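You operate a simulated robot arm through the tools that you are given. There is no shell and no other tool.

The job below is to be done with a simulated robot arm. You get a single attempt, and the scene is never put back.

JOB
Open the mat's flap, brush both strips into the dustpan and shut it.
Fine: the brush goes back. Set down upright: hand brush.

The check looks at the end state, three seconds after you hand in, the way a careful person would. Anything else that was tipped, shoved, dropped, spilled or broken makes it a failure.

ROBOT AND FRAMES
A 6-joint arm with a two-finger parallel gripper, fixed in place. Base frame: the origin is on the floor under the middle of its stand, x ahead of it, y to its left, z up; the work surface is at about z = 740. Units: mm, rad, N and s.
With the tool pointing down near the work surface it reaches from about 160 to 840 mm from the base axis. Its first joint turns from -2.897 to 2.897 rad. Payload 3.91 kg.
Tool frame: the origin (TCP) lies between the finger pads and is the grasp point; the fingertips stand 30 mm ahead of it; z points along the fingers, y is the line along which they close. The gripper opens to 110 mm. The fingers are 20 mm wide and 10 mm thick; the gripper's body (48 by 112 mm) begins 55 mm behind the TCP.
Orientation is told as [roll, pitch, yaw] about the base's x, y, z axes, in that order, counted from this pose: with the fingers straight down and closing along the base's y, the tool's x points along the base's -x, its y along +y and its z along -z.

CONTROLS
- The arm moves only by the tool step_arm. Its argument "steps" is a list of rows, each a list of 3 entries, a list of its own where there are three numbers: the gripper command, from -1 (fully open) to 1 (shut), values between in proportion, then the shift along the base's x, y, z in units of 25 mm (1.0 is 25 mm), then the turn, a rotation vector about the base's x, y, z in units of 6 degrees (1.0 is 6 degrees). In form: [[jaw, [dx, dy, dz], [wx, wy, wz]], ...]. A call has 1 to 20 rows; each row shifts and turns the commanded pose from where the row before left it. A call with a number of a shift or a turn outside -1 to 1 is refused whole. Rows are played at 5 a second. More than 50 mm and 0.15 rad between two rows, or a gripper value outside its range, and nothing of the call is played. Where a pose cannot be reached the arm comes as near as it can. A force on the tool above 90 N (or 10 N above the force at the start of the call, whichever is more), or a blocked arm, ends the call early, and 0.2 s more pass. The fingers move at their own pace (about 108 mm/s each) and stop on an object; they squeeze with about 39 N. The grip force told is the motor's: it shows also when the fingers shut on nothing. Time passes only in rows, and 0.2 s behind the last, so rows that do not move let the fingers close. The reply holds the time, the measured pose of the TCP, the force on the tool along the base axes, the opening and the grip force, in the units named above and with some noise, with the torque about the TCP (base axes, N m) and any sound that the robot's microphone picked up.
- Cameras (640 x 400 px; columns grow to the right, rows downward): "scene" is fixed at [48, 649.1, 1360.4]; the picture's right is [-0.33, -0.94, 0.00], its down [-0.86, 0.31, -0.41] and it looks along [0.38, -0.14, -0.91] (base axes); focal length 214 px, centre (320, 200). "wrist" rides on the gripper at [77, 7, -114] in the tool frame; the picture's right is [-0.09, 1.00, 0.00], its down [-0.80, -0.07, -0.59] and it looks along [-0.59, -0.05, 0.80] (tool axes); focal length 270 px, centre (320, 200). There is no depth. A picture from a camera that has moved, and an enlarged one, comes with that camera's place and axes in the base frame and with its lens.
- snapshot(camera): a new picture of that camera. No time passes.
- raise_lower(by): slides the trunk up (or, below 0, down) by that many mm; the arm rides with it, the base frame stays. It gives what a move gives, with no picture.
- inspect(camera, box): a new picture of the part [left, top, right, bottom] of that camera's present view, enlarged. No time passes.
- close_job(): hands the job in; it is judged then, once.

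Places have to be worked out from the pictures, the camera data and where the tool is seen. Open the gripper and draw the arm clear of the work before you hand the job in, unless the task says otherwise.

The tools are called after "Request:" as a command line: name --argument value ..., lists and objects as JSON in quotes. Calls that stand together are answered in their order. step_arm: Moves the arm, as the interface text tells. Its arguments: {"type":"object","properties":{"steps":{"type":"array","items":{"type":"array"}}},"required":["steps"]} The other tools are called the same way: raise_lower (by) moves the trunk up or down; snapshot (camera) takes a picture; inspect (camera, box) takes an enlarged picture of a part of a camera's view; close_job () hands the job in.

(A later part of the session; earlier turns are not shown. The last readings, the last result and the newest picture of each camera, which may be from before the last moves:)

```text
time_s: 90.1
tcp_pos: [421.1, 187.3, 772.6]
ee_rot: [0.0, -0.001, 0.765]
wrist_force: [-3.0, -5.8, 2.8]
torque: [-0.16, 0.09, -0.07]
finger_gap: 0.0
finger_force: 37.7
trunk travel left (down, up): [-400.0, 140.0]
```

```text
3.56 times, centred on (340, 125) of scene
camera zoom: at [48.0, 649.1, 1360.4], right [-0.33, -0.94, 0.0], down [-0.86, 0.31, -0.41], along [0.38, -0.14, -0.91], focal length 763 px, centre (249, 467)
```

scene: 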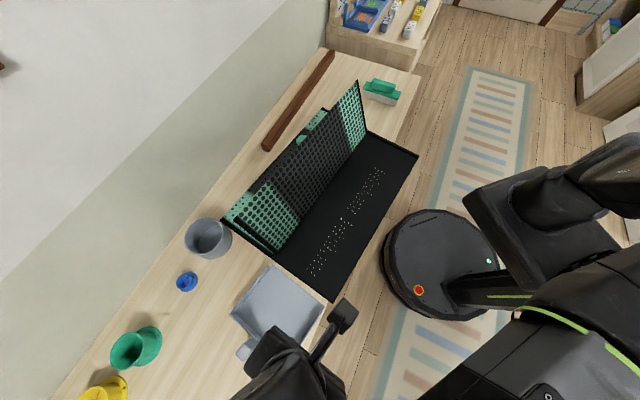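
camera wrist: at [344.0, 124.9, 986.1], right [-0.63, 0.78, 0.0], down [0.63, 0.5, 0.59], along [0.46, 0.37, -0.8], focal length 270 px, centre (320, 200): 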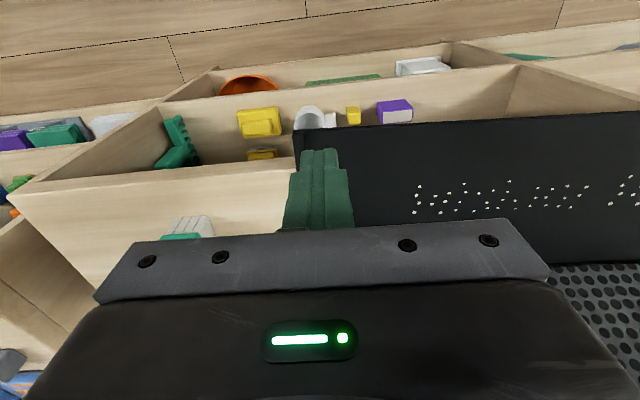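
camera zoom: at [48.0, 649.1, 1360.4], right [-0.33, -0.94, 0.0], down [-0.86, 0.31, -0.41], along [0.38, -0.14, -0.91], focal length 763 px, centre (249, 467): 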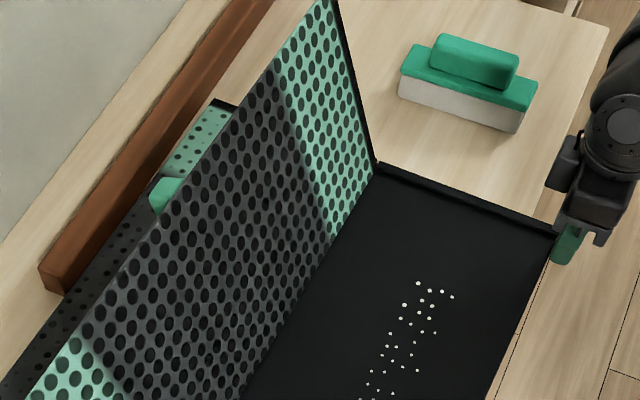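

The mat is now within about 2° and 7 mm in p; only about 20 mm in +h remains. I back off, rise and go round to the far-end edge (p≈628, keeping well clear of the flap, which leans at ~109°).

Request:
step_arm --steps '[[1, [-0.4, -0.4, 0], [0, 0, 0]], [1, [0, 0, 1], [0, 0, 0]], [1, [0, 0, 1], [0, 0, 0]], [1, [0, 0, 1], [0, 0, 0]], [1, [0, 0, 1], [0, 0, 0]], [1, [0.9, -0.3, 0], [0, 0, 0]], [1, [0.9, 0.2, 0], [0, 0, 0]], [1, [0.9, 0.6, 0], [0, 0, 0]], [1, [0.9, 0.8, 0], [0, 0, 0]], [1, [0.95, 0.8, 0], [0, 0, 0]], [1, [0.95, 0.8, 0], [0, 0, 0]], [1, [0.95, 0.8, 0], [0, 0, 0]], [1, [0.95, 0.7, 0], [0, 0, 0]], [1, [0.2, 0.0, 0], [0, 0, 0]], [1, [0, 0, 0], [0, 0, 0]]]'

Request:
snapshot --camera "wrist"

Request:
inspect --camera "scene" --box '[250, 50, 430, 180]'

```text
time_s: 93.3
tcp_pos: [601.7, 288.6, 875.7]
ee_rot: [0.0, 0.0, 0.764]
wrist_force: [-1.0, -0.1, -0.3]
torque: [-0.03, 0.01, -0.03]
finger_gap: 0.0
finger_force: 37.6
trunk travel left (down, up): [-400.0, 140.0]
```

```text
taken
camera wrist: at [540.1, 241.2, 989.6], right [-0.63, 0.78, 0.0], down [0.63, 0.5, 0.59], along [0.46, 0.37, -0.8], focal length 270 px, centre (320, 200)
```

wrist: 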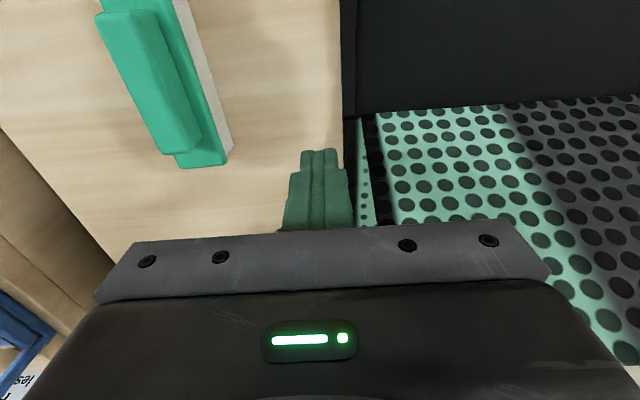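

```text
3.08 times, centred on (340, 115) of scene
camera zoom: at [48.0, 649.1, 1360.4], right [-0.33, -0.94, 0.0], down [-0.86, 0.31, -0.41], along [0.38, -0.14, -0.91], focal length 660 px, centre (258, 462)
```

zoom: 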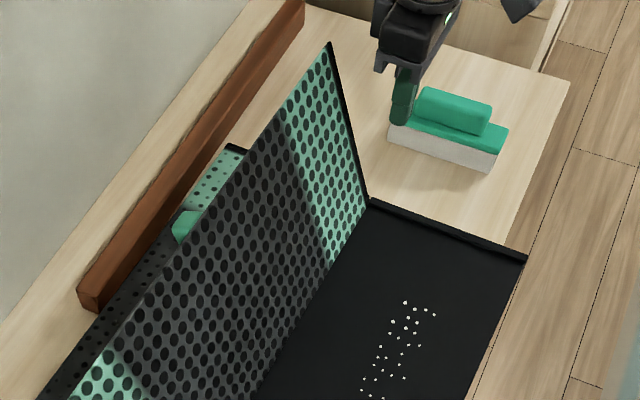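

About 10 mm from the edge and clear of both flap and brush. I lower and push +h in small steps (~20 mm of mat travel), watching force.

Request:
step_arm --steps '[[1, [0, 0, -1], [0, 0, 0]], [1, [0, 0, -1], [0, 0, 0]], [1, [0, 0, -1], [0, 0, 0]], [1, [0, 0, -1], [0, 0, 0]], [1, [0, 0, -0.13], [0, 0, 0]], [1, [-0.166, 0.173, 0], [0, 0, 0]], [1, [-0.166, 0.173, 0], [0, 0, 0]], [1, [-0.166, 0.173, 0], [0, 0, 0]], [1, [0, 0, 0], [0, 0, 0]]]'

Request:
inspect --camera "scene" --box '[240, 220, 360, 310]'

Request:
inspect --camera "scene" --box '[250, 50, 430, 180]'

```text
time_s: 95.3
tcp_pos: [587.3, 301.4, 771.4]
ee_rot: [-0.001, -0.002, 0.765]
wrist_force: [3.7, -7.2, 1.7]
torque: [-0.15, -0.12, -0.06]
finger_gap: 0.0
finger_force: 37.7
trunk travel left (down, up): [-400.0, 140.0]
```

```text
4.44 times, centred on (300, 265) of scene
camera zoom: at [48.0, 649.1, 1360.4], right [-0.33, -0.94, 0.0], down [-0.86, 0.31, -0.41], along [0.38, -0.14, -0.91], focal length 953 px, centre (409, -89)
```

zoom: 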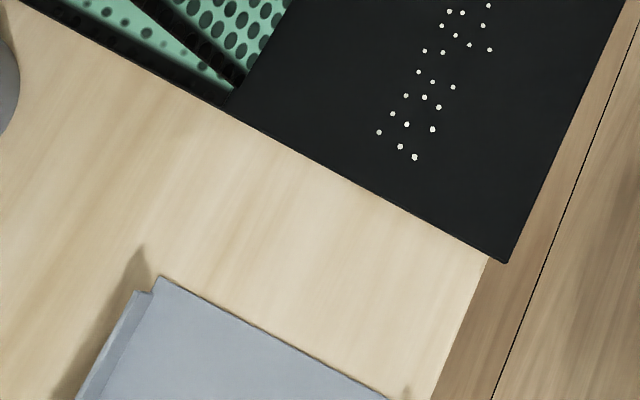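

```text
3.08 times, centred on (340, 115) of scene
camera zoom: at [48.0, 649.1, 1360.4], right [-0.33, -0.94, 0.0], down [-0.86, 0.31, -0.41], along [0.38, -0.14, -0.91], focal length 660 px, centre (258, 462)
```

zoom: 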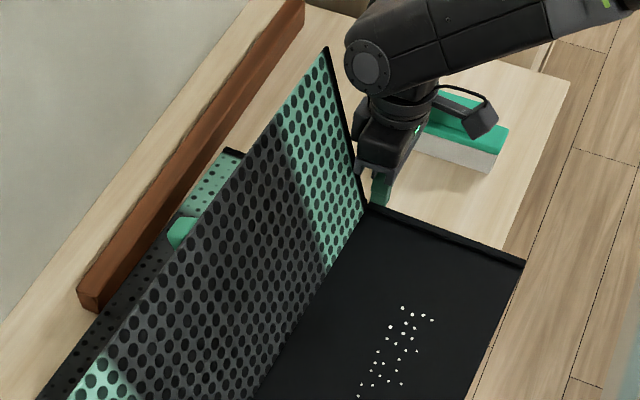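

It's moving smoothly (8 N), and about 9 mm remains. I finish the push and then back off.

Request:
step_arm --steps '[[1, [-0.125, 0.13, 0], [0, 0, 0]], [1, [-0.125, 0.13, 0], [0, 0, 0]], [1, [0, 0, 0], [0, 0, 0]], [1, [0.3, -0.3, 0], [0, 0, 0]], [1, [0.2, -0.2, 0], [0, 0, 0]], [1, [0, 0, 0], [0, 0, 0]]]'

Request:
inspect --camera "scene" --box '[240, 220, 360, 310]'

Request:
inspect --camera "scene" --box '[180, 180, 280, 260]'

Request:
inspect --camera "scene" --box '[250, 50, 430, 180]'

```text
time_s: 96.7
tcp_pos: [594.6, 295.3, 769.3]
ee_rot: [0.0, 0.0, 0.765]
wrist_force: [0.6, 0.3, 0.0]
torque: [-0.03, 0.0, -0.01]
finger_gap: 0.0
finger_force: 37.6
trunk travel left (down, up): [-400.0, 140.0]
```

```text
4.44 times, centred on (300, 265) of scene
camera zoom: at [48.0, 649.1, 1360.4], right [-0.33, -0.94, 0.0], down [-0.86, 0.31, -0.41], along [0.38, -0.14, -0.91], focal length 953 px, centre (409, -89)
```

zoom: 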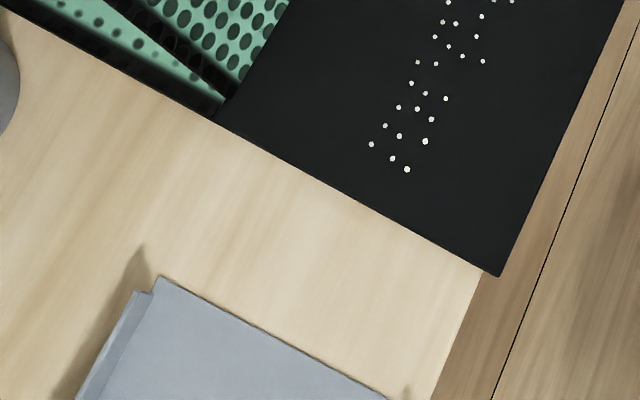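

```text
5.00 times, centred on (230, 220) of scene
camera zoom: at [48.0, 649.1, 1360.4], right [-0.33, -0.94, 0.0], down [-0.86, 0.31, -0.41], along [0.38, -0.14, -0.91], focal length 1072 px, centre (770, 100)
```

zoom: 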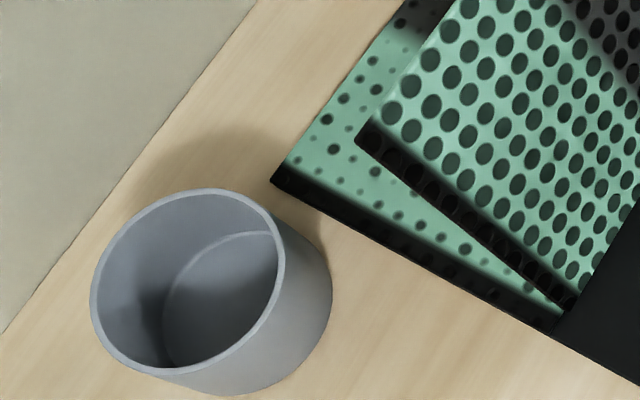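

```text
3.08 times, centred on (340, 115) of scene
camera zoom: at [48.0, 649.1, 1360.4], right [-0.33, -0.94, 0.0], down [-0.86, 0.31, -0.41], along [0.38, -0.14, -0.91], focal length 660 px, centre (258, 462)
```

zoom: 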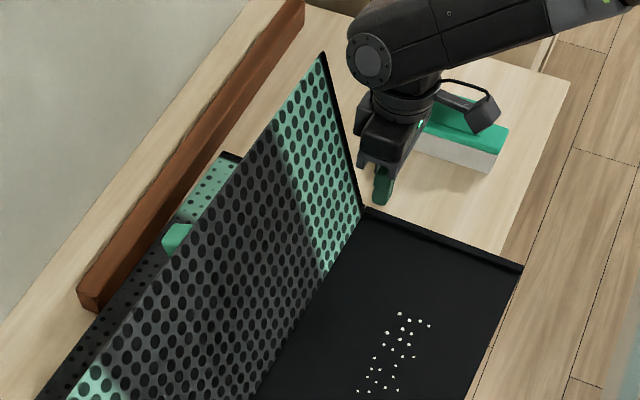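

The mat is now within about 2° and ~1–1.5 cm of where it began, clear of the cup, with all granules aboard. Now I go back for the dustpan: up, away from the flap toward the base side first.

Request:
step_arm --steps '[[1, [0, 0, 1], [0, 0, 0]], [1, [0, 0, 1], [0, 0, 0]], [1, [0, 0, 1], [0, 0, 0]], [1, [0, 0, 1], [0, 0, 0]], [1, [-0.85, -0.85, 0], [0, 0, 0]], [1, [-0.85, -0.85, 0], [0, 0, 0]], [1, [-0.85, -0.85, 0], [0, 0, 0]], [1, [-0.85, -0.85, 0], [0, 0, 0]], [1, [-0.85, -0.85, 0], [0, 0, 0]], [1, [0, 0, 0.5], [0, 0, 0]], [1, [-0.95, 0.9, 0], [0, 0, 0]], [1, [-0.95, 0.9, 0], [0, 0, 0]], [1, [-0.95, 0.9, 0], [0, 0, 0.8]], [1, [-0.95, 0.9, 0], [0, 0, 0.8]], [1, [-0.95, 0.9, 0], [0, 0, 0.8]], [1, [-0.95, 0.9, 0], [0, 0, 0.8]], [1, [-0.95, 0.9, 0], [0, 0, 0.8]], [1, [-0.95, 0.9, 0], [0, 0, 0.8]], [1, [0, 0, 0], [0, 0, 0]]]'

Request:
snapshot --camera "scene"

```text
time_s: 100.7
tcp_pos: [296.9, 369.5, 881.4]
ee_rot: [0.0, 0.0, 1.269]
wrist_force: [-0.3, -0.4, -0.1]
torque: [-0.03, 0.03, -0.01]
finger_gap: 0.1
finger_force: 38.1
trunk travel left (down, up): [-400.0, 140.0]
```

```text
taken
```

scene: 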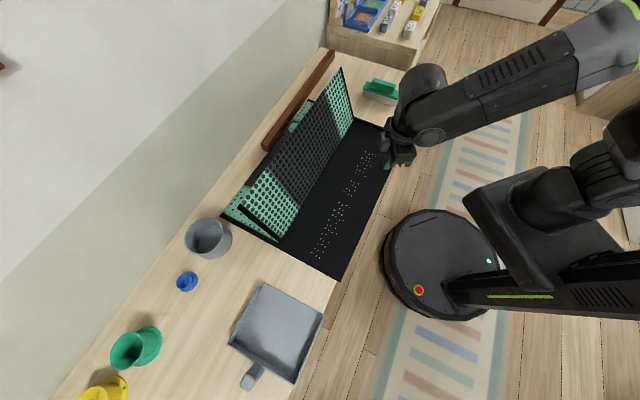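

Clear. I continue to the dustpan's near wall at the pose where I released it, opening the fingers on the way.

Request:
step_arm --steps '[[0.3, [-0.977, 0.965, 0], [0, 0, 0.743]], [0.3, [-0.977, 0.965, 0], [0, 0, 0.743]], [0.3, [-0.977, 0.965, 0], [0, 0, 0.743]], [0.3, [-0.977, 0.965, 0], [0, 0, 0.743]], [0.3, [-0.977, 0.965, 0], [0, 0, 0.743]], [0.3, [-0.977, 0.965, 0], [0, 0, 0.743]], [0.3, [-0.977, 0.965, 0], [0, 0, 0.743]], [0.3, [-0.977, 0.965, 0], [0, 0, 0.743]], [0.3, [-0.977, 0.965, 0], [0, 0, 0.743]], [0.3, [-0.977, 0.965, 0], [0, 0, 0.743]], [0.3, [-0.977, 0.965, 0], [0, 0, 0.743]], [0.3, [-0.977, 0.965, 0], [0, 0, 0.743]], [0.3, [-0.977, 0.965, 0], [0, 0, 0.743]], [0.3, [-0.977, 0.965, 0], [0, 0, 0.743]], [0.3, [0, 0, -1], [0, 0, 0]], [0.3, [0, 0, -1], [0, 0, 0]], [0.3, [0, 0, 0], [0, 0, 0]]]'

Request:
snapshot --camera "wrist"

```text
time_s: 104.3
tcp_pos: [-40.9, 707.6, 831.3]
ee_rot: [0.001, 0.0, 2.357]
wrist_force: [-0.9, -0.2, 0.7]
torque: [-0.03, -0.01, 0.01]
finger_gap: 38.7
finger_force: 0.0
trunk travel left (down, up): [-400.0, 140.0]
```

```text
taken
camera wrist: at [6.5, 648.7, 945.2], right [-0.77, -0.64, 0.0], down [-0.52, 0.62, 0.59], along [-0.38, 0.46, -0.8], focal length 270 px, centre (320, 200)
```

wrist: 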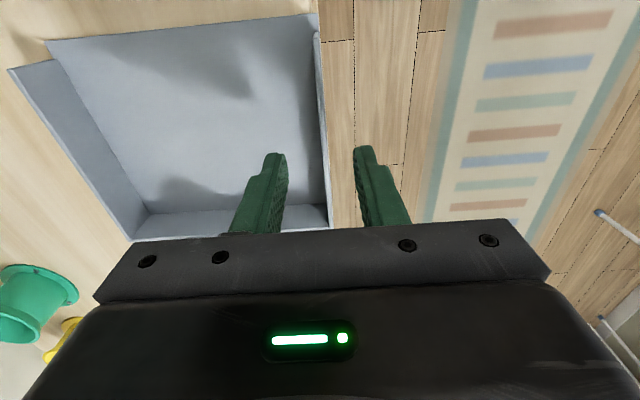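

The wall lies between the fingers; I correct the 4 mm offset, descend and close on it again.

Request:
step_arm --steps '[[0.3, [-0.16, 0, -1], [0, 0, 0]], [0.3, [0, 0, -1], [0, 0, 0]], [0.3, [0, 0, -0.08], [0, 0, 0]], [0.3, [0, 0, 0], [0, 0, 0]], [0.6, [0, 0, 0], [0, 0, 0]], [0.85, [0, 0, 0], [0, 0, 0]], [1, [0, 0, 0], [0, 0, 0]], [1, [0, 0, 0], [0, 0, 0]]]'

Request:
snapshot --camera "wrist"

```text
time_s: 106.1
tcp_pos: [-46.7, 707.2, 781.2]
ee_rot: [0.0, 0.0, 2.358]
wrist_force: [1.0, -0.4, -0.7]
torque: [0.02, 0.04, -0.02]
finger_gap: 3.5
finger_force: 38.8
trunk travel left (down, up): [-400.0, 140.0]
```

```text
taken
camera wrist: at [1.3, 648.2, 895.9], right [-0.77, -0.64, 0.0], down [-0.52, 0.62, 0.59], along [-0.38, 0.46, -0.8], focal length 270 px, centre (320, 200)
```

wrist: 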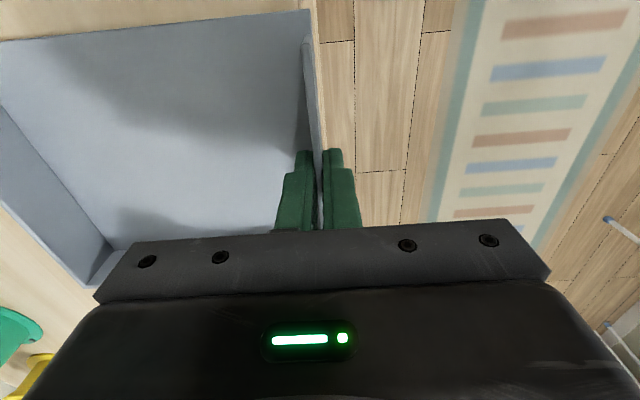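

Held again. I slide the dustpan toward the mat, stopping about 15 mm short to check alignment.

Request:
step_arm --steps '[[1, [0.357, -0.327, 0], [0, 0, -0.064]], [1, [0.357, -0.327, 0], [0, 0, -0.064]], [1, [0.357, -0.327, 0], [0, 0, -0.064]], [1, [0.357, -0.327, 0], [0, 0, -0.064]], [1, [0.357, -0.327, 0], [0, 0, -0.064]], [1, [0.357, -0.327, 0], [0, 0, -0.064]], [1, [0, 0, 0], [0, 0, 0]]]'

Request:
inspect --camera "scene" --box '[240, 220, 360, 310]'

Request:
snapshot --camera "wrist"

```text
time_s: 107.7
tcp_pos: [7.4, 657.2, 782.0]
ee_rot: [0.001, -0.001, 2.318]
wrist_force: [-0.1, 0.4, 5.2]
torque: [0.21, 0.27, 0.02]
finger_gap: 3.7
finger_force: 39.2
trunk travel left (down, up): [-400.0, 140.0]
```

```text
4.44 times, centred on (300, 265) of scene
camera zoom: at [48.0, 649.1, 1360.4], right [-0.33, -0.94, 0.0], down [-0.86, 0.31, -0.41], along [0.38, -0.14, -0.91], focal length 953 px, centre (409, -89)
```

zoom: 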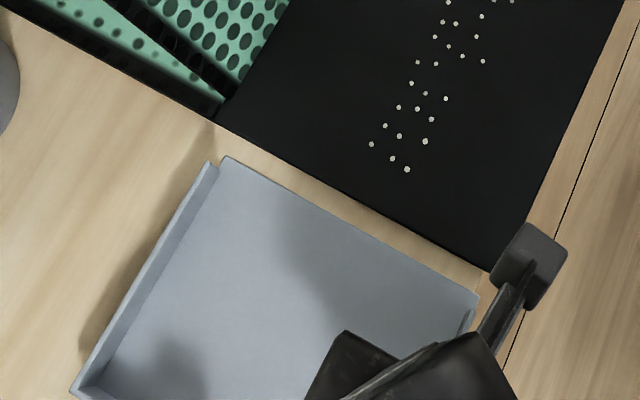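

```text
taken
camera wrist: at [53.1, 597.1, 895.7], right [-0.79, -0.61, 0.0], down [-0.49, 0.64, 0.59], along [-0.36, 0.47, -0.8], focal length 270 px, centre (320, 200)
```

wrist: 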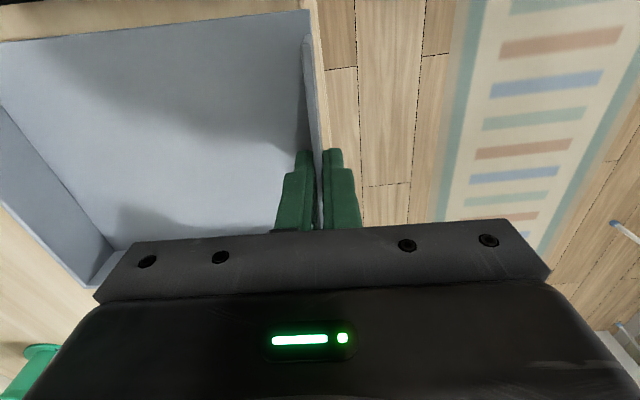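

The lip is parallel to the tray edge and the dustpan is back at about its original place, with a 16 mm gap. I slide it 14 mm more so the lip abuts the tray for sweeping.

Request:
step_arm --steps '[[1, [0.13, -0.14, 0], [0, 0, 0]], [1, [0.13, -0.14, 0], [0, 0, 0]], [1, [0.1, -0.11, 0], [0, 0, 0]], [1, [0, 0, 0], [0, 0, 0]]]'

Request:
inspect --camera "scene" --box '[240, 220, 360, 310]'

```text
time_s: 108.7
tcp_pos: [15.6, 646.0, 781.0]
ee_rot: [-0.003, -0.003, 2.318]
wrist_force: [-3.1, 4.2, 12.3]
torque: [-0.08, -0.02, 0.05]
finger_gap: 3.6
finger_force: 39.3
trunk travel left (down, up): [-400.0, 140.0]
```

```text
4.44 times, centred on (300, 265) of scene
camera zoom: at [48.0, 649.1, 1360.4], right [-0.33, -0.94, 0.0], down [-0.86, 0.31, -0.41], along [0.38, -0.14, -0.91], focal length 953 px, centre (409, -89)
```

zoom: 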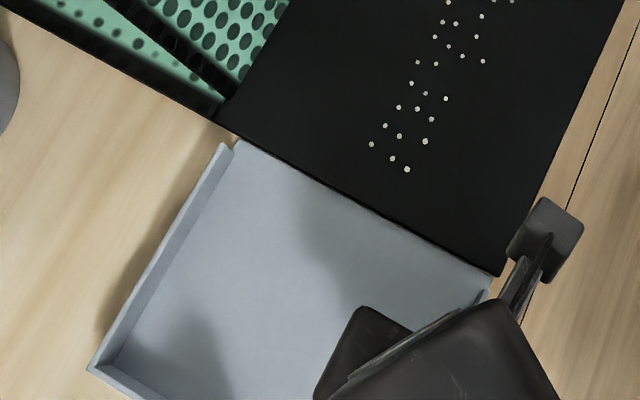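

The lip now meets the tray's end. I release the wall, rise, and inspect the junction.

Request:
step_arm --steps '[[0.7, [0, 0, 0], [0, 0, 0]], [0.4, [0, 0, 0], [0, 0, 0]], [0.4, [0, 0, 0.6], [0, 0, 0]], [0.4, [0, 0, 1], [0, 0, 0]], [0.4, [0, 0, 1], [0, 0, 0]], [0.4, [0, 0, 1], [0, 0, 0]], [0.4, [0, 0, 1], [0, 0, 0]], [0.4, [0, 0, 0], [0, 0, 0]]]'

Request:
snapshot --camera "wrist"

Request:
inspect --camera "wrist" --box '[160, 0, 340, 110]'

```text
time_s: 110.5
tcp_pos: [13.9, 648.1, 894.8]
ee_rot: [0.001, 0.001, 2.318]
wrist_force: [-0.2, -0.1, 0.3]
torque: [0.01, 0.03, -0.01]
finger_gap: 33.0
finger_force: 0.0
trunk travel left (down, up): [-400.0, 140.0]
```

```text
taken
camera wrist: at [60.0, 586.8, 1009.4], right [-0.79, -0.61, 0.0], down [-0.49, 0.64, 0.59], along [-0.36, 0.47, -0.8], focal length 270 px, centre (320, 200)
```

wrist: 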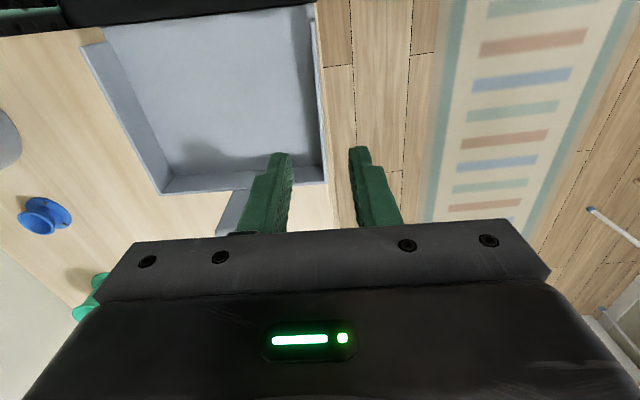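

```text
3.56 times, centred on (250, 55) of wrist
camera zoom: at [60.0, 586.8, 1009.4], right [-0.79, -0.61, 0.0], down [-0.49, 0.64, 0.59], along [-0.36, 0.47, -0.8], focal length 961 px, centre (569, 716)
```

zoom: 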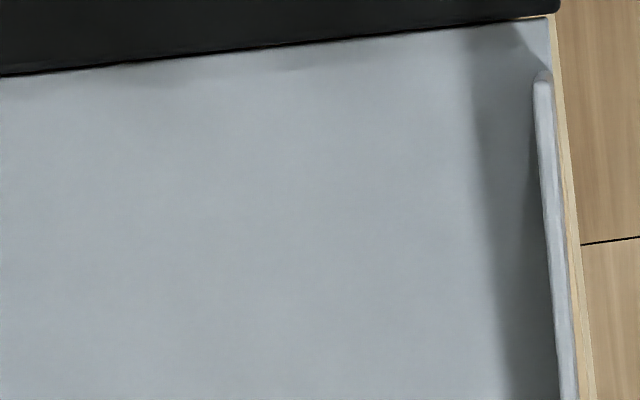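

The lip abuts the tray with virtually no gap. Now I go for the brush, travelling along the base side at z ~960 and turning the tool back to 45°.

Request:
step_arm --steps '[[0, [0, 0, 1], [0, 0, 0]], [0, [0, 0, 1], [0, 0, 0]], [0, [0.5, -0.6, 0.6], [0, 0, -0.5]], [0, [0.9, -0.8, 0], [0, 0, -0.8]], [0, [0.98, -0.75, 0], [0, 0, -0.8]], [0, [0.98, -0.72, 0], [0, 0, -0.8]], [0, [0.98, -0.72, 0], [0, 0, -0.8]], [0, [0.98, -0.72, 0], [0, 0, -0.8]], [0, [0.98, -0.72, 0], [0, 0, -0.8]], [0, [0.98, -0.72, 0], [0, 0, -0.8]], [0, [0.98, -0.72, 0], [0, 0, -0.8]], [0, [0.98, -0.72, 0], [0, 0, -0.8]], [0, [0.98, -0.72, 0], [0, 0, -0.8]], [0, [0.98, -0.72, 0], [0, 0, -0.8]], [0, [0.98, -0.72, 0], [0, 0, -0.8]], [0, [0.98, -0.72, 0], [0, 0, -0.8]], [0, [0.98, -0.72, 0], [0, 0, -0.8]], [0, [0.98, -0.72, 0], [0, 0, -0.8]], [0, [0.98, -0.72, 0], [0, 0, -0.8]], [0, [0.98, -0.72, 0], [0, 0, -0.8]]]'

Request:
snapshot --camera "scene"

```text
time_s: 114.7
tcp_pos: [443.4, 322.4, 960.9]
ee_rot: [0.001, -0.002, 0.839]
wrist_force: [-0.4, 0.1, -0.1]
torque: [0.0, -0.01, 0.0]
finger_gap: 55.0
finger_force: 0.0
trunk travel left (down, up): [-400.0, 140.0]
```

```text
taken
```

scene: 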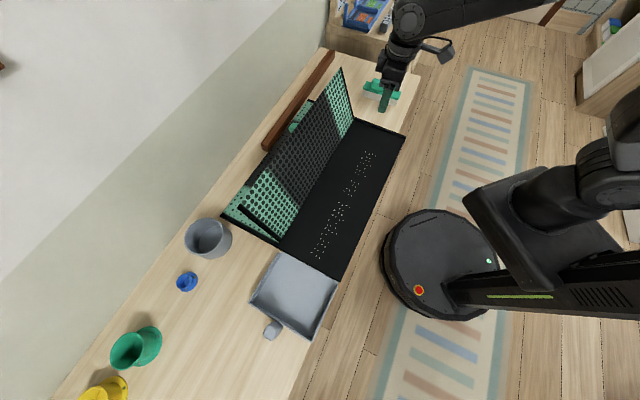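

The scene is nearly back to its original layout. I continue to directly above the brush.

Request:
step_arm --steps '[[0, [0.92, -0.62, 0], [0, 0, -0.26]], [0, [0.92, -0.62, 0], [0, 0, -0.26]], [0, [0.92, -0.62, 0], [0, 0, 0]], [0, [0.92, -0.62, 0], [0, 0, 0]], [0, [0.92, -0.62, 0], [0, 0, 0]], [0, [0.92, -0.62, 0], [0, 0, 0]], [0, [0.92, -0.62, 0], [0, 0, 0]], [0, [0.92, -0.62, -0.5], [0, 0, 0]], [0, [0.9, -0.6, -1], [0, 0, 0]], [0, [0, 0, -1], [0, 0, 0]], [0, [0, 0, 0], [0, 0, 0]]]'

Request:
snapshot --camera "wrist"

Request:
inspect --camera "wrist" --box '[230, 20, 410, 200]'

```text
time_s: 117.1
tcp_pos: [649.5, 184.1, 896.4]
ee_rot: [0.0, 0.0, 0.787]
wrist_force: [0.6, 0.2, 0.0]
torque: [-0.01, 0.0, 0.0]
finger_gap: 55.2
finger_force: 0.1
trunk travel left (down, up): [-400.0, 140.0]
```

```text
taken
camera wrist: at [588.3, 135.0, 1011.1], right [-0.64, 0.77, 0.0], down [0.62, 0.52, 0.59], along [0.46, 0.38, -0.8], focal length 270 px, centre (320, 200)
```

wrist: 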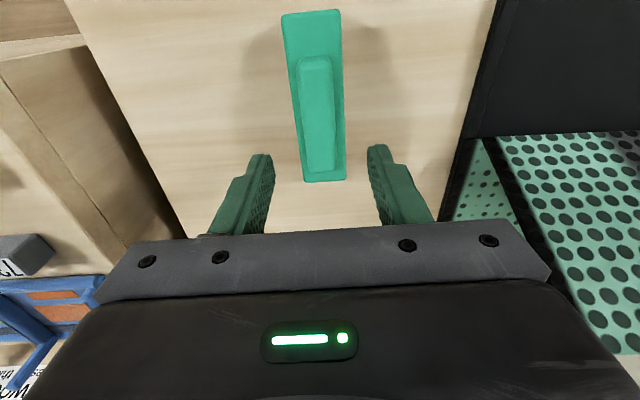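

```text
2.22 times, centred on (320, 110) of wrist
camera zoom: at [588.3, 135.0, 1011.1], right [-0.64, 0.77, 0.0], down [0.62, 0.52, 0.59], along [0.46, 0.38, -0.8], focal length 601 px, centre (320, 400)
```

zoom: 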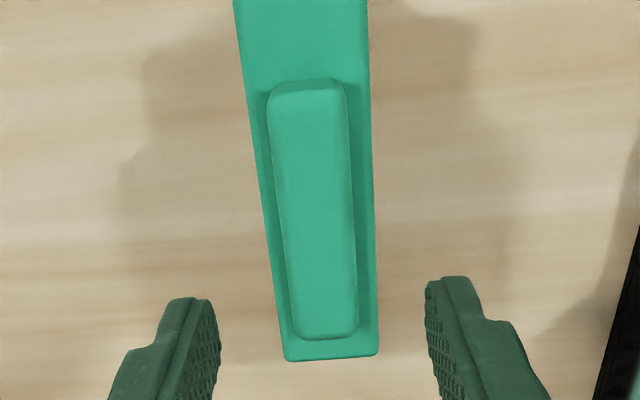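

The handle is centred under the gripper (within 1–2 mm) and aligned. I descend so the fingers straddle the handle above its base, then close.

Request:
step_arm --steps '[[0, [0, 0, -1], [0, 0, 0]], [0, [0, 0, -1], [0, 0, 0]], [0, [0, 0, -0.8], [0, 0, 0]], [0, [0, 0, -0.55], [0, 0, 0]], [0, [0, 0, 0], [0, 0, 0]]]'

Request:
inspect --camera "scene" --box '[330, 50, 430, 130]'

Request:
snapshot --camera "wrist"

```text
time_s: 118.3
tcp_pos: [649.0, 186.0, 814.0]
ee_rot: [0.001, -0.001, 0.787]
wrist_force: [-0.2, 0.1, -0.9]
torque: [-0.02, -0.03, 0.0]
finger_gap: 54.8
finger_force: 0.0
trunk travel left (down, up): [-400.0, 140.0]
```

```text
5.00 times, centred on (380, 90) of scene
camera zoom: at [48.0, 649.1, 1360.4], right [-0.33, -0.94, 0.0], down [-0.86, 0.31, -0.41], along [0.38, -0.14, -0.91], focal length 1072 px, centre (20, 750)
```

zoom: 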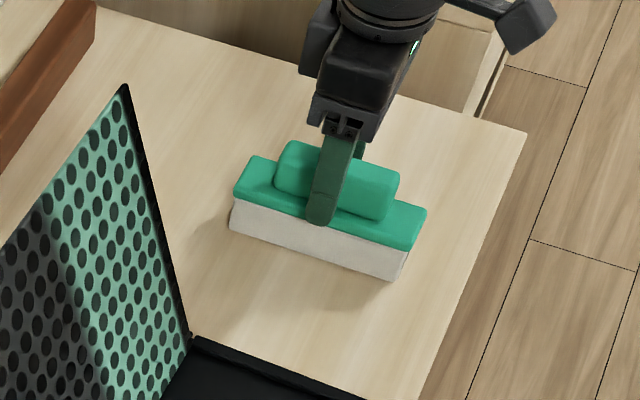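

```text
taken
camera wrist: at [588.4, 136.5, 928.3], right [-0.64, 0.77, 0.0], down [0.62, 0.52, 0.59], along [0.46, 0.38, -0.8], focal length 270 px, centre (320, 200)
```

wrist: 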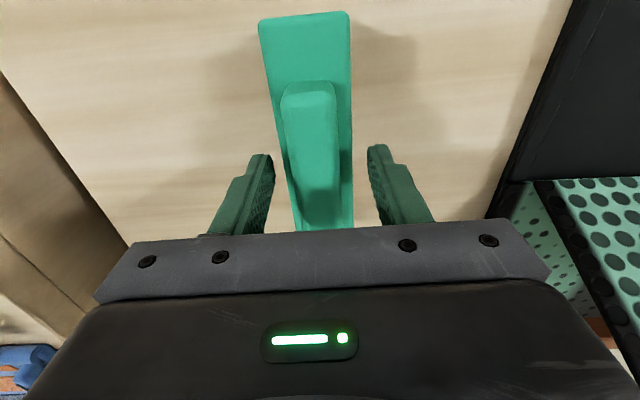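

Well placed with a ~2–3 mm sideways offset. I correct that, lower 2 mm and close on the handle.

Request:
step_arm --steps '[[0, [0.07, -0.07, -0.08], [0, 0, 0]], [0.2, [0, 0, 0], [0, 0, 0]], [0.4, [0, 0, 0], [0, 0, 0]], [1, [0, 0, 0], [0, 0, 0]], [1, [0, 0, 0], [0, 0, 0]], [1, [0, 0, 0], [0, 0, 0]]]'

Request:
inspect --camera "scene" --box '[330, 50, 430, 130]'

```text
time_s: 119.7
tcp_pos: [651.9, 183.3, 812.5]
ee_rot: [-0.001, 0.0, 0.788]
wrist_force: [0.1, 0.2, -0.5]
torque: [0.03, 0.0, 0.02]
finger_gap: 25.5
finger_force: 39.2
trunk travel left (down, up): [-400.0, 140.0]
```

```text
5.00 times, centred on (380, 90) of scene
camera zoom: at [48.0, 649.1, 1360.4], right [-0.33, -0.94, 0.0], down [-0.86, 0.31, -0.41], along [0.38, -0.14, -0.91], focal length 1072 px, centre (20, 750)
```

zoom: 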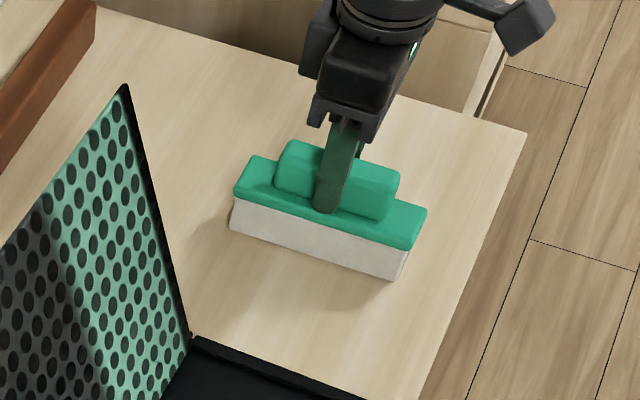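

The handle is gripped (25.5 mm); the brush sits 72.5 mm below the TCP. I lift it straight up and check it hangs level.

Request:
step_arm --steps '[[1, [0, 0, 0.4], [0, 0, 0]], [1, [0, 0, 1], [0, 0, 0]], [1, [0, 0, 1], [0, 0, 0]], [1, [0, 0, 1], [0, 0, 0]], [1, [0, 0, 0], [0, 0, 0]]]'

Request:
snapshot --camera "wrist"

Request:
inspect --camera "scene" --box '[300, 120, 420, 290]'

Request:
inspect --camera "scene" --box '[330, 30, 430, 130]'

```text
time_s: 120.9
tcp_pos: [650.8, 185.7, 898.5]
ee_rot: [0.0, 0.001, 0.785]
wrist_force: [0.4, 0.4, -1.0]
torque: [-0.01, 0.04, 0.0]
finger_gap: 25.2
finger_force: 39.1
trunk travel left (down, up): [-400.0, 140.0]
```

```text
taken
camera wrist: at [589.0, 136.5, 1011.8], right [-0.64, 0.77, 0.0], down [0.62, 0.52, 0.59], along [0.46, 0.38, -0.8], focal length 270 px, centre (320, 200)
```

wrist: 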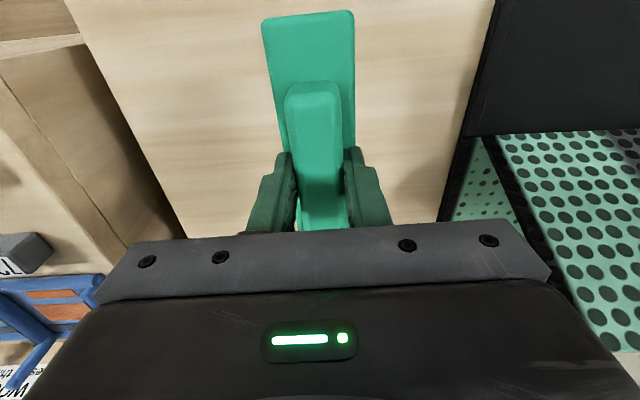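

```text
2.35 times, centred on (360, 205) of scene
camera zoom: at [48.0, 649.1, 1360.4], right [-0.33, -0.94, 0.0], down [-0.86, 0.31, -0.41], along [0.38, -0.14, -0.91], focal length 505 px, centre (226, 188)
```

zoom: 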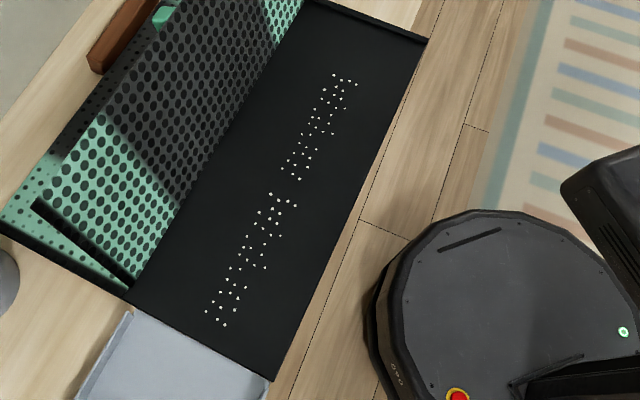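

```text
4.00 times, centred on (380, 80) of scene
camera zoom: at [48.0, 649.1, 1360.4], right [-0.33, -0.94, 0.0], down [-0.86, 0.31, -0.41], along [0.38, -0.14, -0.91], focal length 858 px, centre (80, 680)
```

zoom: 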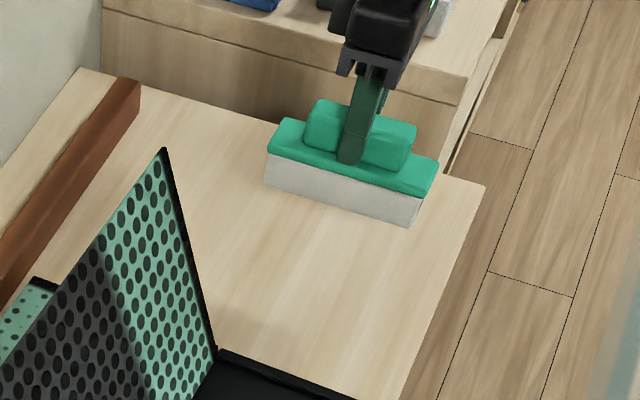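

The brush is level in the grip. The granules span p≈509–563, h −56 to 340, and the mat's axis is at 132.8°. I bring the brush over the tray behind the first strip, turning it 2.2° to match, and lower to just above the floor.

Request:
step_arm --steps '[[1, [-0.984, 0.528, 0], [0, 0, -0.1]], [1, [-0.984, 0.528, 0], [0, 0, -0.1]], [1, [-0.984, 0.528, 0], [0, 0, -0.1]], [1, [-0.984, 0.528, 0], [0, 0, -0.07]], [1, [-0.984, 0.528, 0], [0, 0, 0]], [1, [-0.984, 0.528, 0], [0, 0, 0]], [1, [-0.984, 0.528, 0], [0, 0, 0]], [1, [-0.984, 0.528, -0.3], [0, 0, 0]], [1, [0, 0, -1], [0, 0, 0]], [1, [0, 0, -1], [0, 0, 0]], [1, [0, 0, 0], [0, 0, 0]]]'

Request:
inspect --camera "scene" --box '[300, 90, 430, 220]'

Request:
snapshot --camera "wrist"

```text
time_s: 123.3
tcp_pos: [454.2, 286.7, 838.8]
ee_rot: [0.0, 0.0, 0.749]
wrist_force: [0.4, 0.3, -1.4]
torque: [-0.02, -0.02, 0.01]
finger_gap: 25.3
finger_force: 38.3
trunk travel left (down, up): [-400.0, 140.0]
```

```text
3.08 times, centred on (365, 155) of scene
camera zoom: at [48.0, 649.1, 1360.4], right [-0.33, -0.94, 0.0], down [-0.86, 0.31, -0.41], along [0.38, -0.14, -0.91], focal length 660 px, centre (182, 338)
```

zoom: 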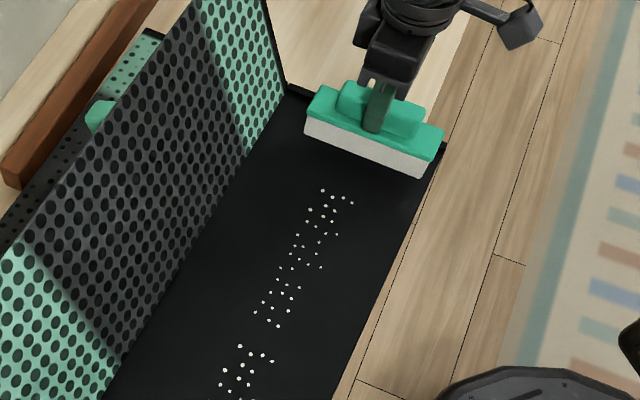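

```text
taken
camera wrist: at [391.2, 239.3, 954.0], right [-0.61, 0.79, 0.0], down [0.64, 0.49, 0.59], along [0.47, 0.36, -0.8], focal length 270 px, centre (320, 200)
```

wrist: 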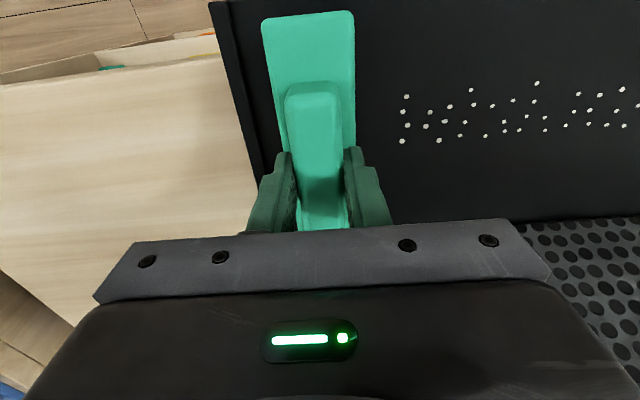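

The brush is aligned behind the first strip, with the granules well inside its width. I lower it in small steps until the bristles just touch the floor.

Request:
step_arm --steps '[[1, [0, 0, -0.4], [0, 0, 0]], [1, [0, 0, -0.3], [0, 0, 0]], [1, [0, 0, -0.1], [0, 0, 0]], [1, [0, 0, 0], [0, 0, 0]]]'

Request:
step_arm --steps '[[1, [0, 0, -0.04], [0, 0, 0]], [1, [0, 0, 0], [0, 0, 0]]]'

```text
time_s: 124.3
tcp_pos: [452.8, 287.1, 819.8]
ee_rot: [0.0, 0.0, 0.749]
wrist_force: [-1.0, 0.0, -0.7]
torque: [0.0, 0.01, 0.05]
finger_gap: 25.3
finger_force: 39.0
trunk travel left (down, up): [-400.0, 140.0]
```

```text
time_s: 124.9
tcp_pos: [454.1, 288.2, 818.2]
ee_rot: [0.0, 0.001, 0.746]
wrist_force: [-2.2, -0.1, 2.6]
torque: [-0.05, 0.16, -0.01]
finger_gap: 25.6
finger_force: 38.1
trunk travel left (down, up): [-400.0, 140.0]
```

First light contact (2.6 N) comes at TCP z≈818. I lower about 1 mm more for a gentle press and read the force.

Request:
step_arm --steps '[[1, [0, 0, -0.04], [0, 0, 0]], [1, [0, 0, 0], [0, 0, 0]]]'

Request:
inspect --camera "scene" --box '[300, 90, 430, 220]'

```text
time_s: 125.5
tcp_pos: [454.2, 288.1, 818.2]
ee_rot: [-0.001, -0.002, 0.747]
wrist_force: [-1.9, -1.6, 14.6]
torque: [-0.48, 0.48, 0.04]
finger_gap: 25.6
finger_force: 39.2
trunk travel left (down, up): [-400.0, 140.0]
```

```text
3.08 times, centred on (365, 155) of scene
camera zoom: at [48.0, 649.1, 1360.4], right [-0.33, -0.94, 0.0], down [-0.86, 0.31, -0.41], along [0.38, -0.14, -0.91], focal length 660 px, centre (182, 338)
```

zoom: 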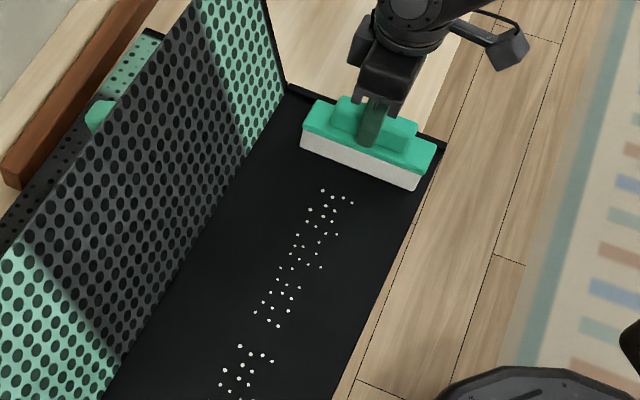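

The press is stiff (14.6 N per extra mm), and too much could drag the mat, so I lift 1.2 mm to just skim the floor and sweep the first 60 mm slowly.

Request:
step_arm --steps '[[1, [0, 0, 0.05], [0, 0, 0]], [1, [-0.2, 0.22, 0], [0, 0, 0]], [1, [-0.4, 0.447, 0], [0, 0, 0]], [1, [-0.4, 0.447, 0], [0, 0, 0]], [1, [-0.4, 0.447, 0], [0, 0, 0]], [1, [0, 0, 0], [0, 0, 0]]]'

Request:
inspect --camera "scene" --box '[300, 90, 430, 220]'

Request:
snapshot --camera "wrist"

```text
time_s: 126.9
tcp_pos: [419.1, 328.5, 818.8]
ee_rot: [0.0, -0.001, 0.748]
wrist_force: [-1.2, -0.3, -1.0]
torque: [0.0, -0.02, 0.01]
finger_gap: 25.5
finger_force: 38.7
trunk travel left (down, up): [-400.0, 140.0]
```

```text
3.08 times, centred on (365, 155) of scene
camera zoom: at [48.0, 649.1, 1360.4], right [-0.33, -0.94, 0.0], down [-0.86, 0.31, -0.41], along [0.38, -0.14, -0.91], focal length 660 px, centre (182, 338)
```

zoom: 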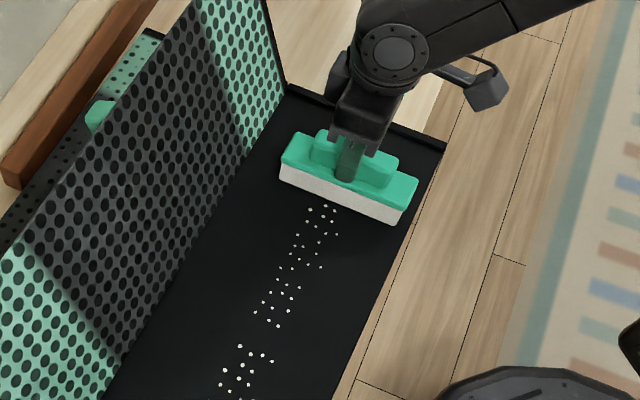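

```text
taken
camera wrist: at [356.0, 281.6, 933.1], right [-0.61, 0.79, 0.0], down [0.64, 0.49, 0.59], along [0.47, 0.36, -0.8], focal length 270 px, centre (320, 200)
```

wrist: 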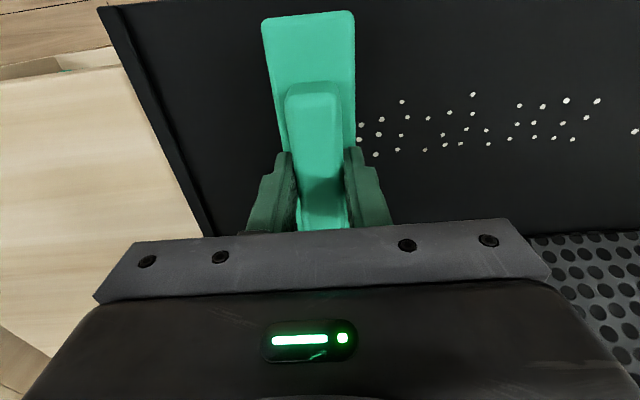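

The first granules are being carried ahead and none are left behind. I keep sweeping along the tray.

Request:
step_arm --steps '[[1, [-0.4, 0.447, 0], [0, 0, 0]], [1, [-0.4, 0.447, 0], [0, 0, 0]], [1, [-0.4, 0.447, 0], [0, 0, 0]], [1, [-0.4, 0.447, 0], [0, 0, 0]], [1, [-0.4, 0.447, 0], [0, 0, 0]], [1, [-0.4, 0.447, 0], [0, 0, 0]], [1, [0, 0, 0], [0, 0, 0]]]'

Request:
inspect --camera "scene" --box '[290, 100, 420, 270]'

Request:
snapshot --camera "wrist"

```text
time_s: 128.5
tcp_pos: [360.5, 395.2, 818.9]
ee_rot: [0.001, 0.0, 0.749]
wrist_force: [-0.2, 0.0, -1.2]
torque: [0.03, 0.04, 0.02]
finger_gap: 25.2
finger_force: 38.7
trunk travel left (down, up): [-400.0, 140.0]
```

```text
2.35 times, centred on (355, 185) of scene
camera zoom: at [48.0, 649.1, 1360.4], right [-0.33, -0.94, 0.0], down [-0.86, 0.31, -0.41], along [0.38, -0.14, -0.91], focal length 505 px, centre (238, 235)
```

zoom: 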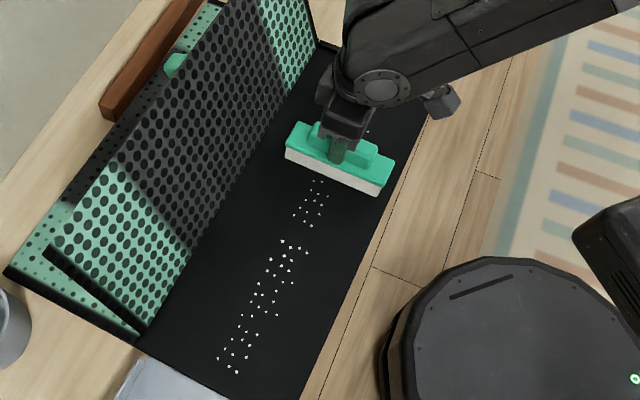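

```text
taken
camera wrist: at [297.4, 348.3, 933.3], right [-0.61, 0.79, 0.0], down [0.64, 0.49, 0.59], along [0.47, 0.36, -0.8], focal length 270 px, centre (320, 200)
```

wrist: 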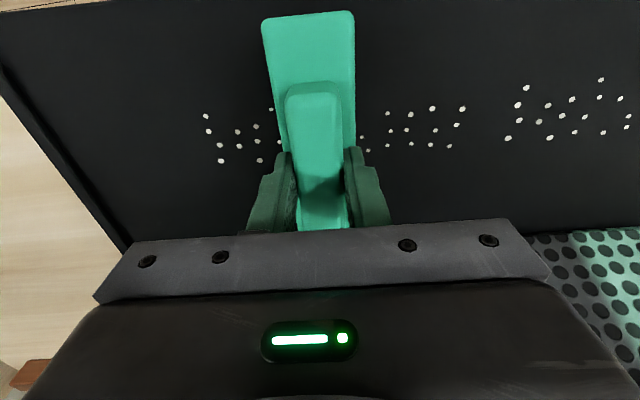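

The brush passed over the granules without moving them, so skimming isn't enough: it needs light contact pressure. I lift, return to the start behind the first strip and lower to touch again.

Request:
step_arm --steps '[[1, [0, 0, 0.6], [0, 0, 0]], [1, [0, 0, 0.6], [0, 0, 0]], [1, [0.65, -0.74, 0], [0, 0, 0]], [1, [0.65, -0.74, 0], [0, 0, 0]], [1, [0.65, -0.74, 0], [0, 0, 0]], [1, [0.65, -0.74, 0], [0, 0, 0]], [1, [0.65, -0.74, 0], [0, 0, 0]], [1, [0.5, -0.6, 0], [0, 0, 0]], [1, [0, 0, -0.6], [0, 0, 0]], [1, [0, 0, -0.56], [0, 0, 0]], [1, [0, 0, 0], [0, 0, 0]]]'

Request:
inspect --camera "scene" --box '[290, 100, 420, 270]'

```text
time_s: 130.9
tcp_pos: [453.8, 286.9, 819.8]
ee_rot: [-0.001, 0.002, 0.747]
wrist_force: [-1.1, -1.1, 2.1]
torque: [-0.09, 0.11, -0.02]
finger_gap: 25.3
finger_force: 39.4
trunk travel left (down, up): [-400.0, 140.0]
```

```text
2.35 times, centred on (355, 185) of scene
camera zoom: at [48.0, 649.1, 1360.4], right [-0.33, -0.94, 0.0], down [-0.86, 0.31, -0.41], along [0.38, -0.14, -0.91], focal length 505 px, centre (238, 235)
```

zoom: 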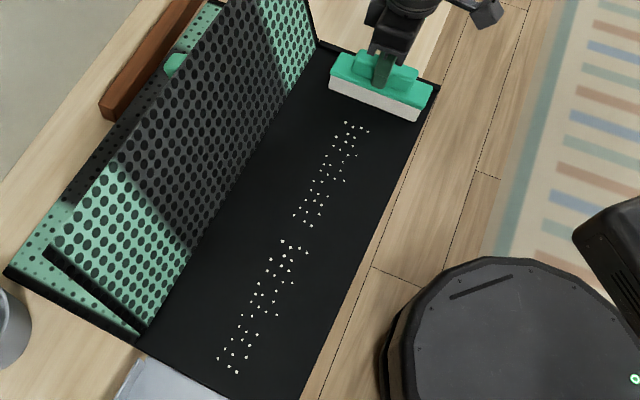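

Contact is about 3 N here. I press a touch more and sweep a short test stroke with pressure.

Request:
step_arm --steps '[[1, [0, 0, -0.016], [0, 0, 0]], [1, [-0.2, 0.22, 0], [0, 0, 0]], [1, [-0.3, 0.33, 0], [0, 0, 0]], [1, [-0.3, 0.33, 0], [0, 0, 0]], [1, [-0.3, 0.33, 0], [0, 0, 0]], [1, [-0.3, 0.33, 0], [0, 0, 0]], [1, [-0.3, 0.33, 0], [0, 0, 0]]]'

Request:
inspect --camera "scene" --box '[290, 100, 420, 270]'

Request:
snapshot --camera "wrist"

```text
time_s: 132.5
tcp_pos: [410.2, 334.6, 819.1]
ee_rot: [0.0, 0.0, 0.749]
wrist_force: [-0.6, 0.7, -0.7]
torque: [0.01, -0.01, 0.03]
finger_gap: 25.0
finger_force: 38.2
trunk travel left (down, up): [-400.0, 140.0]
```

```text
2.35 times, centred on (355, 185) of scene
camera zoom: at [48.0, 649.1, 1360.4], right [-0.33, -0.94, 0.0], down [-0.86, 0.31, -0.41], along [0.38, -0.14, -0.91], focal length 505 px, centre (238, 235)
```

zoom: 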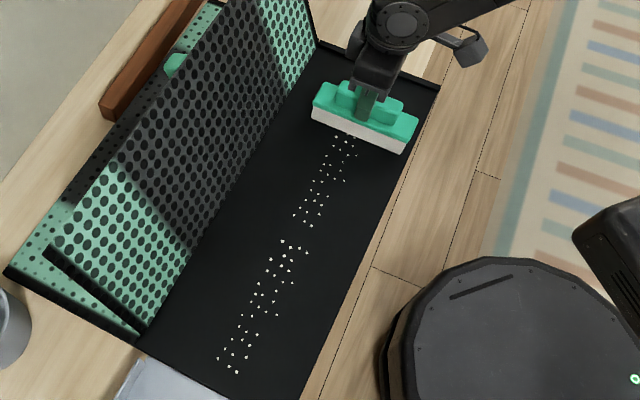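

```text
taken
camera wrist: at [347.6, 286.8, 934.4], right [-0.61, 0.79, 0.0], down [0.64, 0.49, 0.59], along [0.47, 0.36, -0.8], focal length 270 px, centre (320, 200)
```

wrist: 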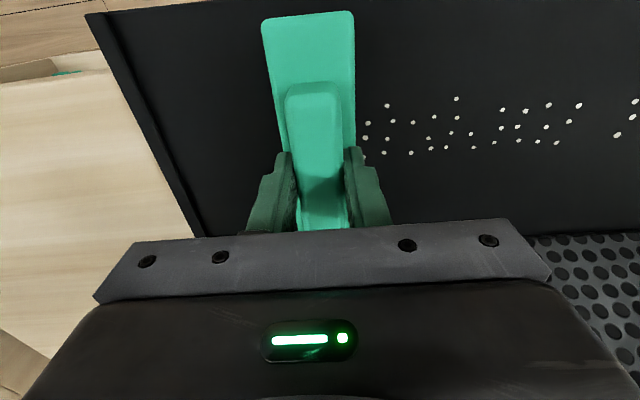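

Contact was lost as it moved off. I step back behind the granules and find the true floor contact height there in fine steps.

Request:
step_arm --steps '[[1, [0, 0, 0.3], [0, 0, 0]], [1, [0.5, -0.55, 0], [0, 0, 0]], [1, [0.6, -0.65, 0], [0, 0, 0]], [1, [0, 0, -0.3], [0, 0, 0]], [1, [0, 0, 0], [0, 0, 0]]]'

Request:
step_arm --steps '[[1, [0, 0, -0.03], [0, 0, 0]], [1, [0, 0, 0], [0, 0, 0]]]'

Request:
step_arm --steps '[[1, [0, 0, -0.03], [0, 0, 0]], [1, [0, 0, 0], [0, 0, 0]]]'

```text
time_s: 133.7
tcp_pos: [438.0, 302.5, 819.1]
ee_rot: [0.001, 0.0, 0.747]
wrist_force: [-0.1, -0.3, -1.9]
torque: [-0.02, 0.02, -0.02]
finger_gap: 25.5
finger_force: 39.0
trunk travel left (down, up): [-400.0, 140.0]
```

```text
time_s: 134.3
tcp_pos: [437.1, 304.1, 818.2]
ee_rot: [-0.001, -0.001, 0.749]
wrist_force: [-0.1, 0.9, -1.0]
torque: [-0.01, -0.01, -0.01]
finger_gap: 25.4
finger_force: 39.2
trunk travel left (down, up): [-400.0, 140.0]
```

```text
time_s: 134.9
tcp_pos: [437.6, 305.0, 819.2]
ee_rot: [0.001, 0.002, 0.746]
wrist_force: [-1.9, -0.7, 3.8]
torque: [0.05, 0.1, 0.0]
finger_gap: 25.4
finger_force: 39.0
trunk travel left (down, up): [-400.0, 140.0]
```

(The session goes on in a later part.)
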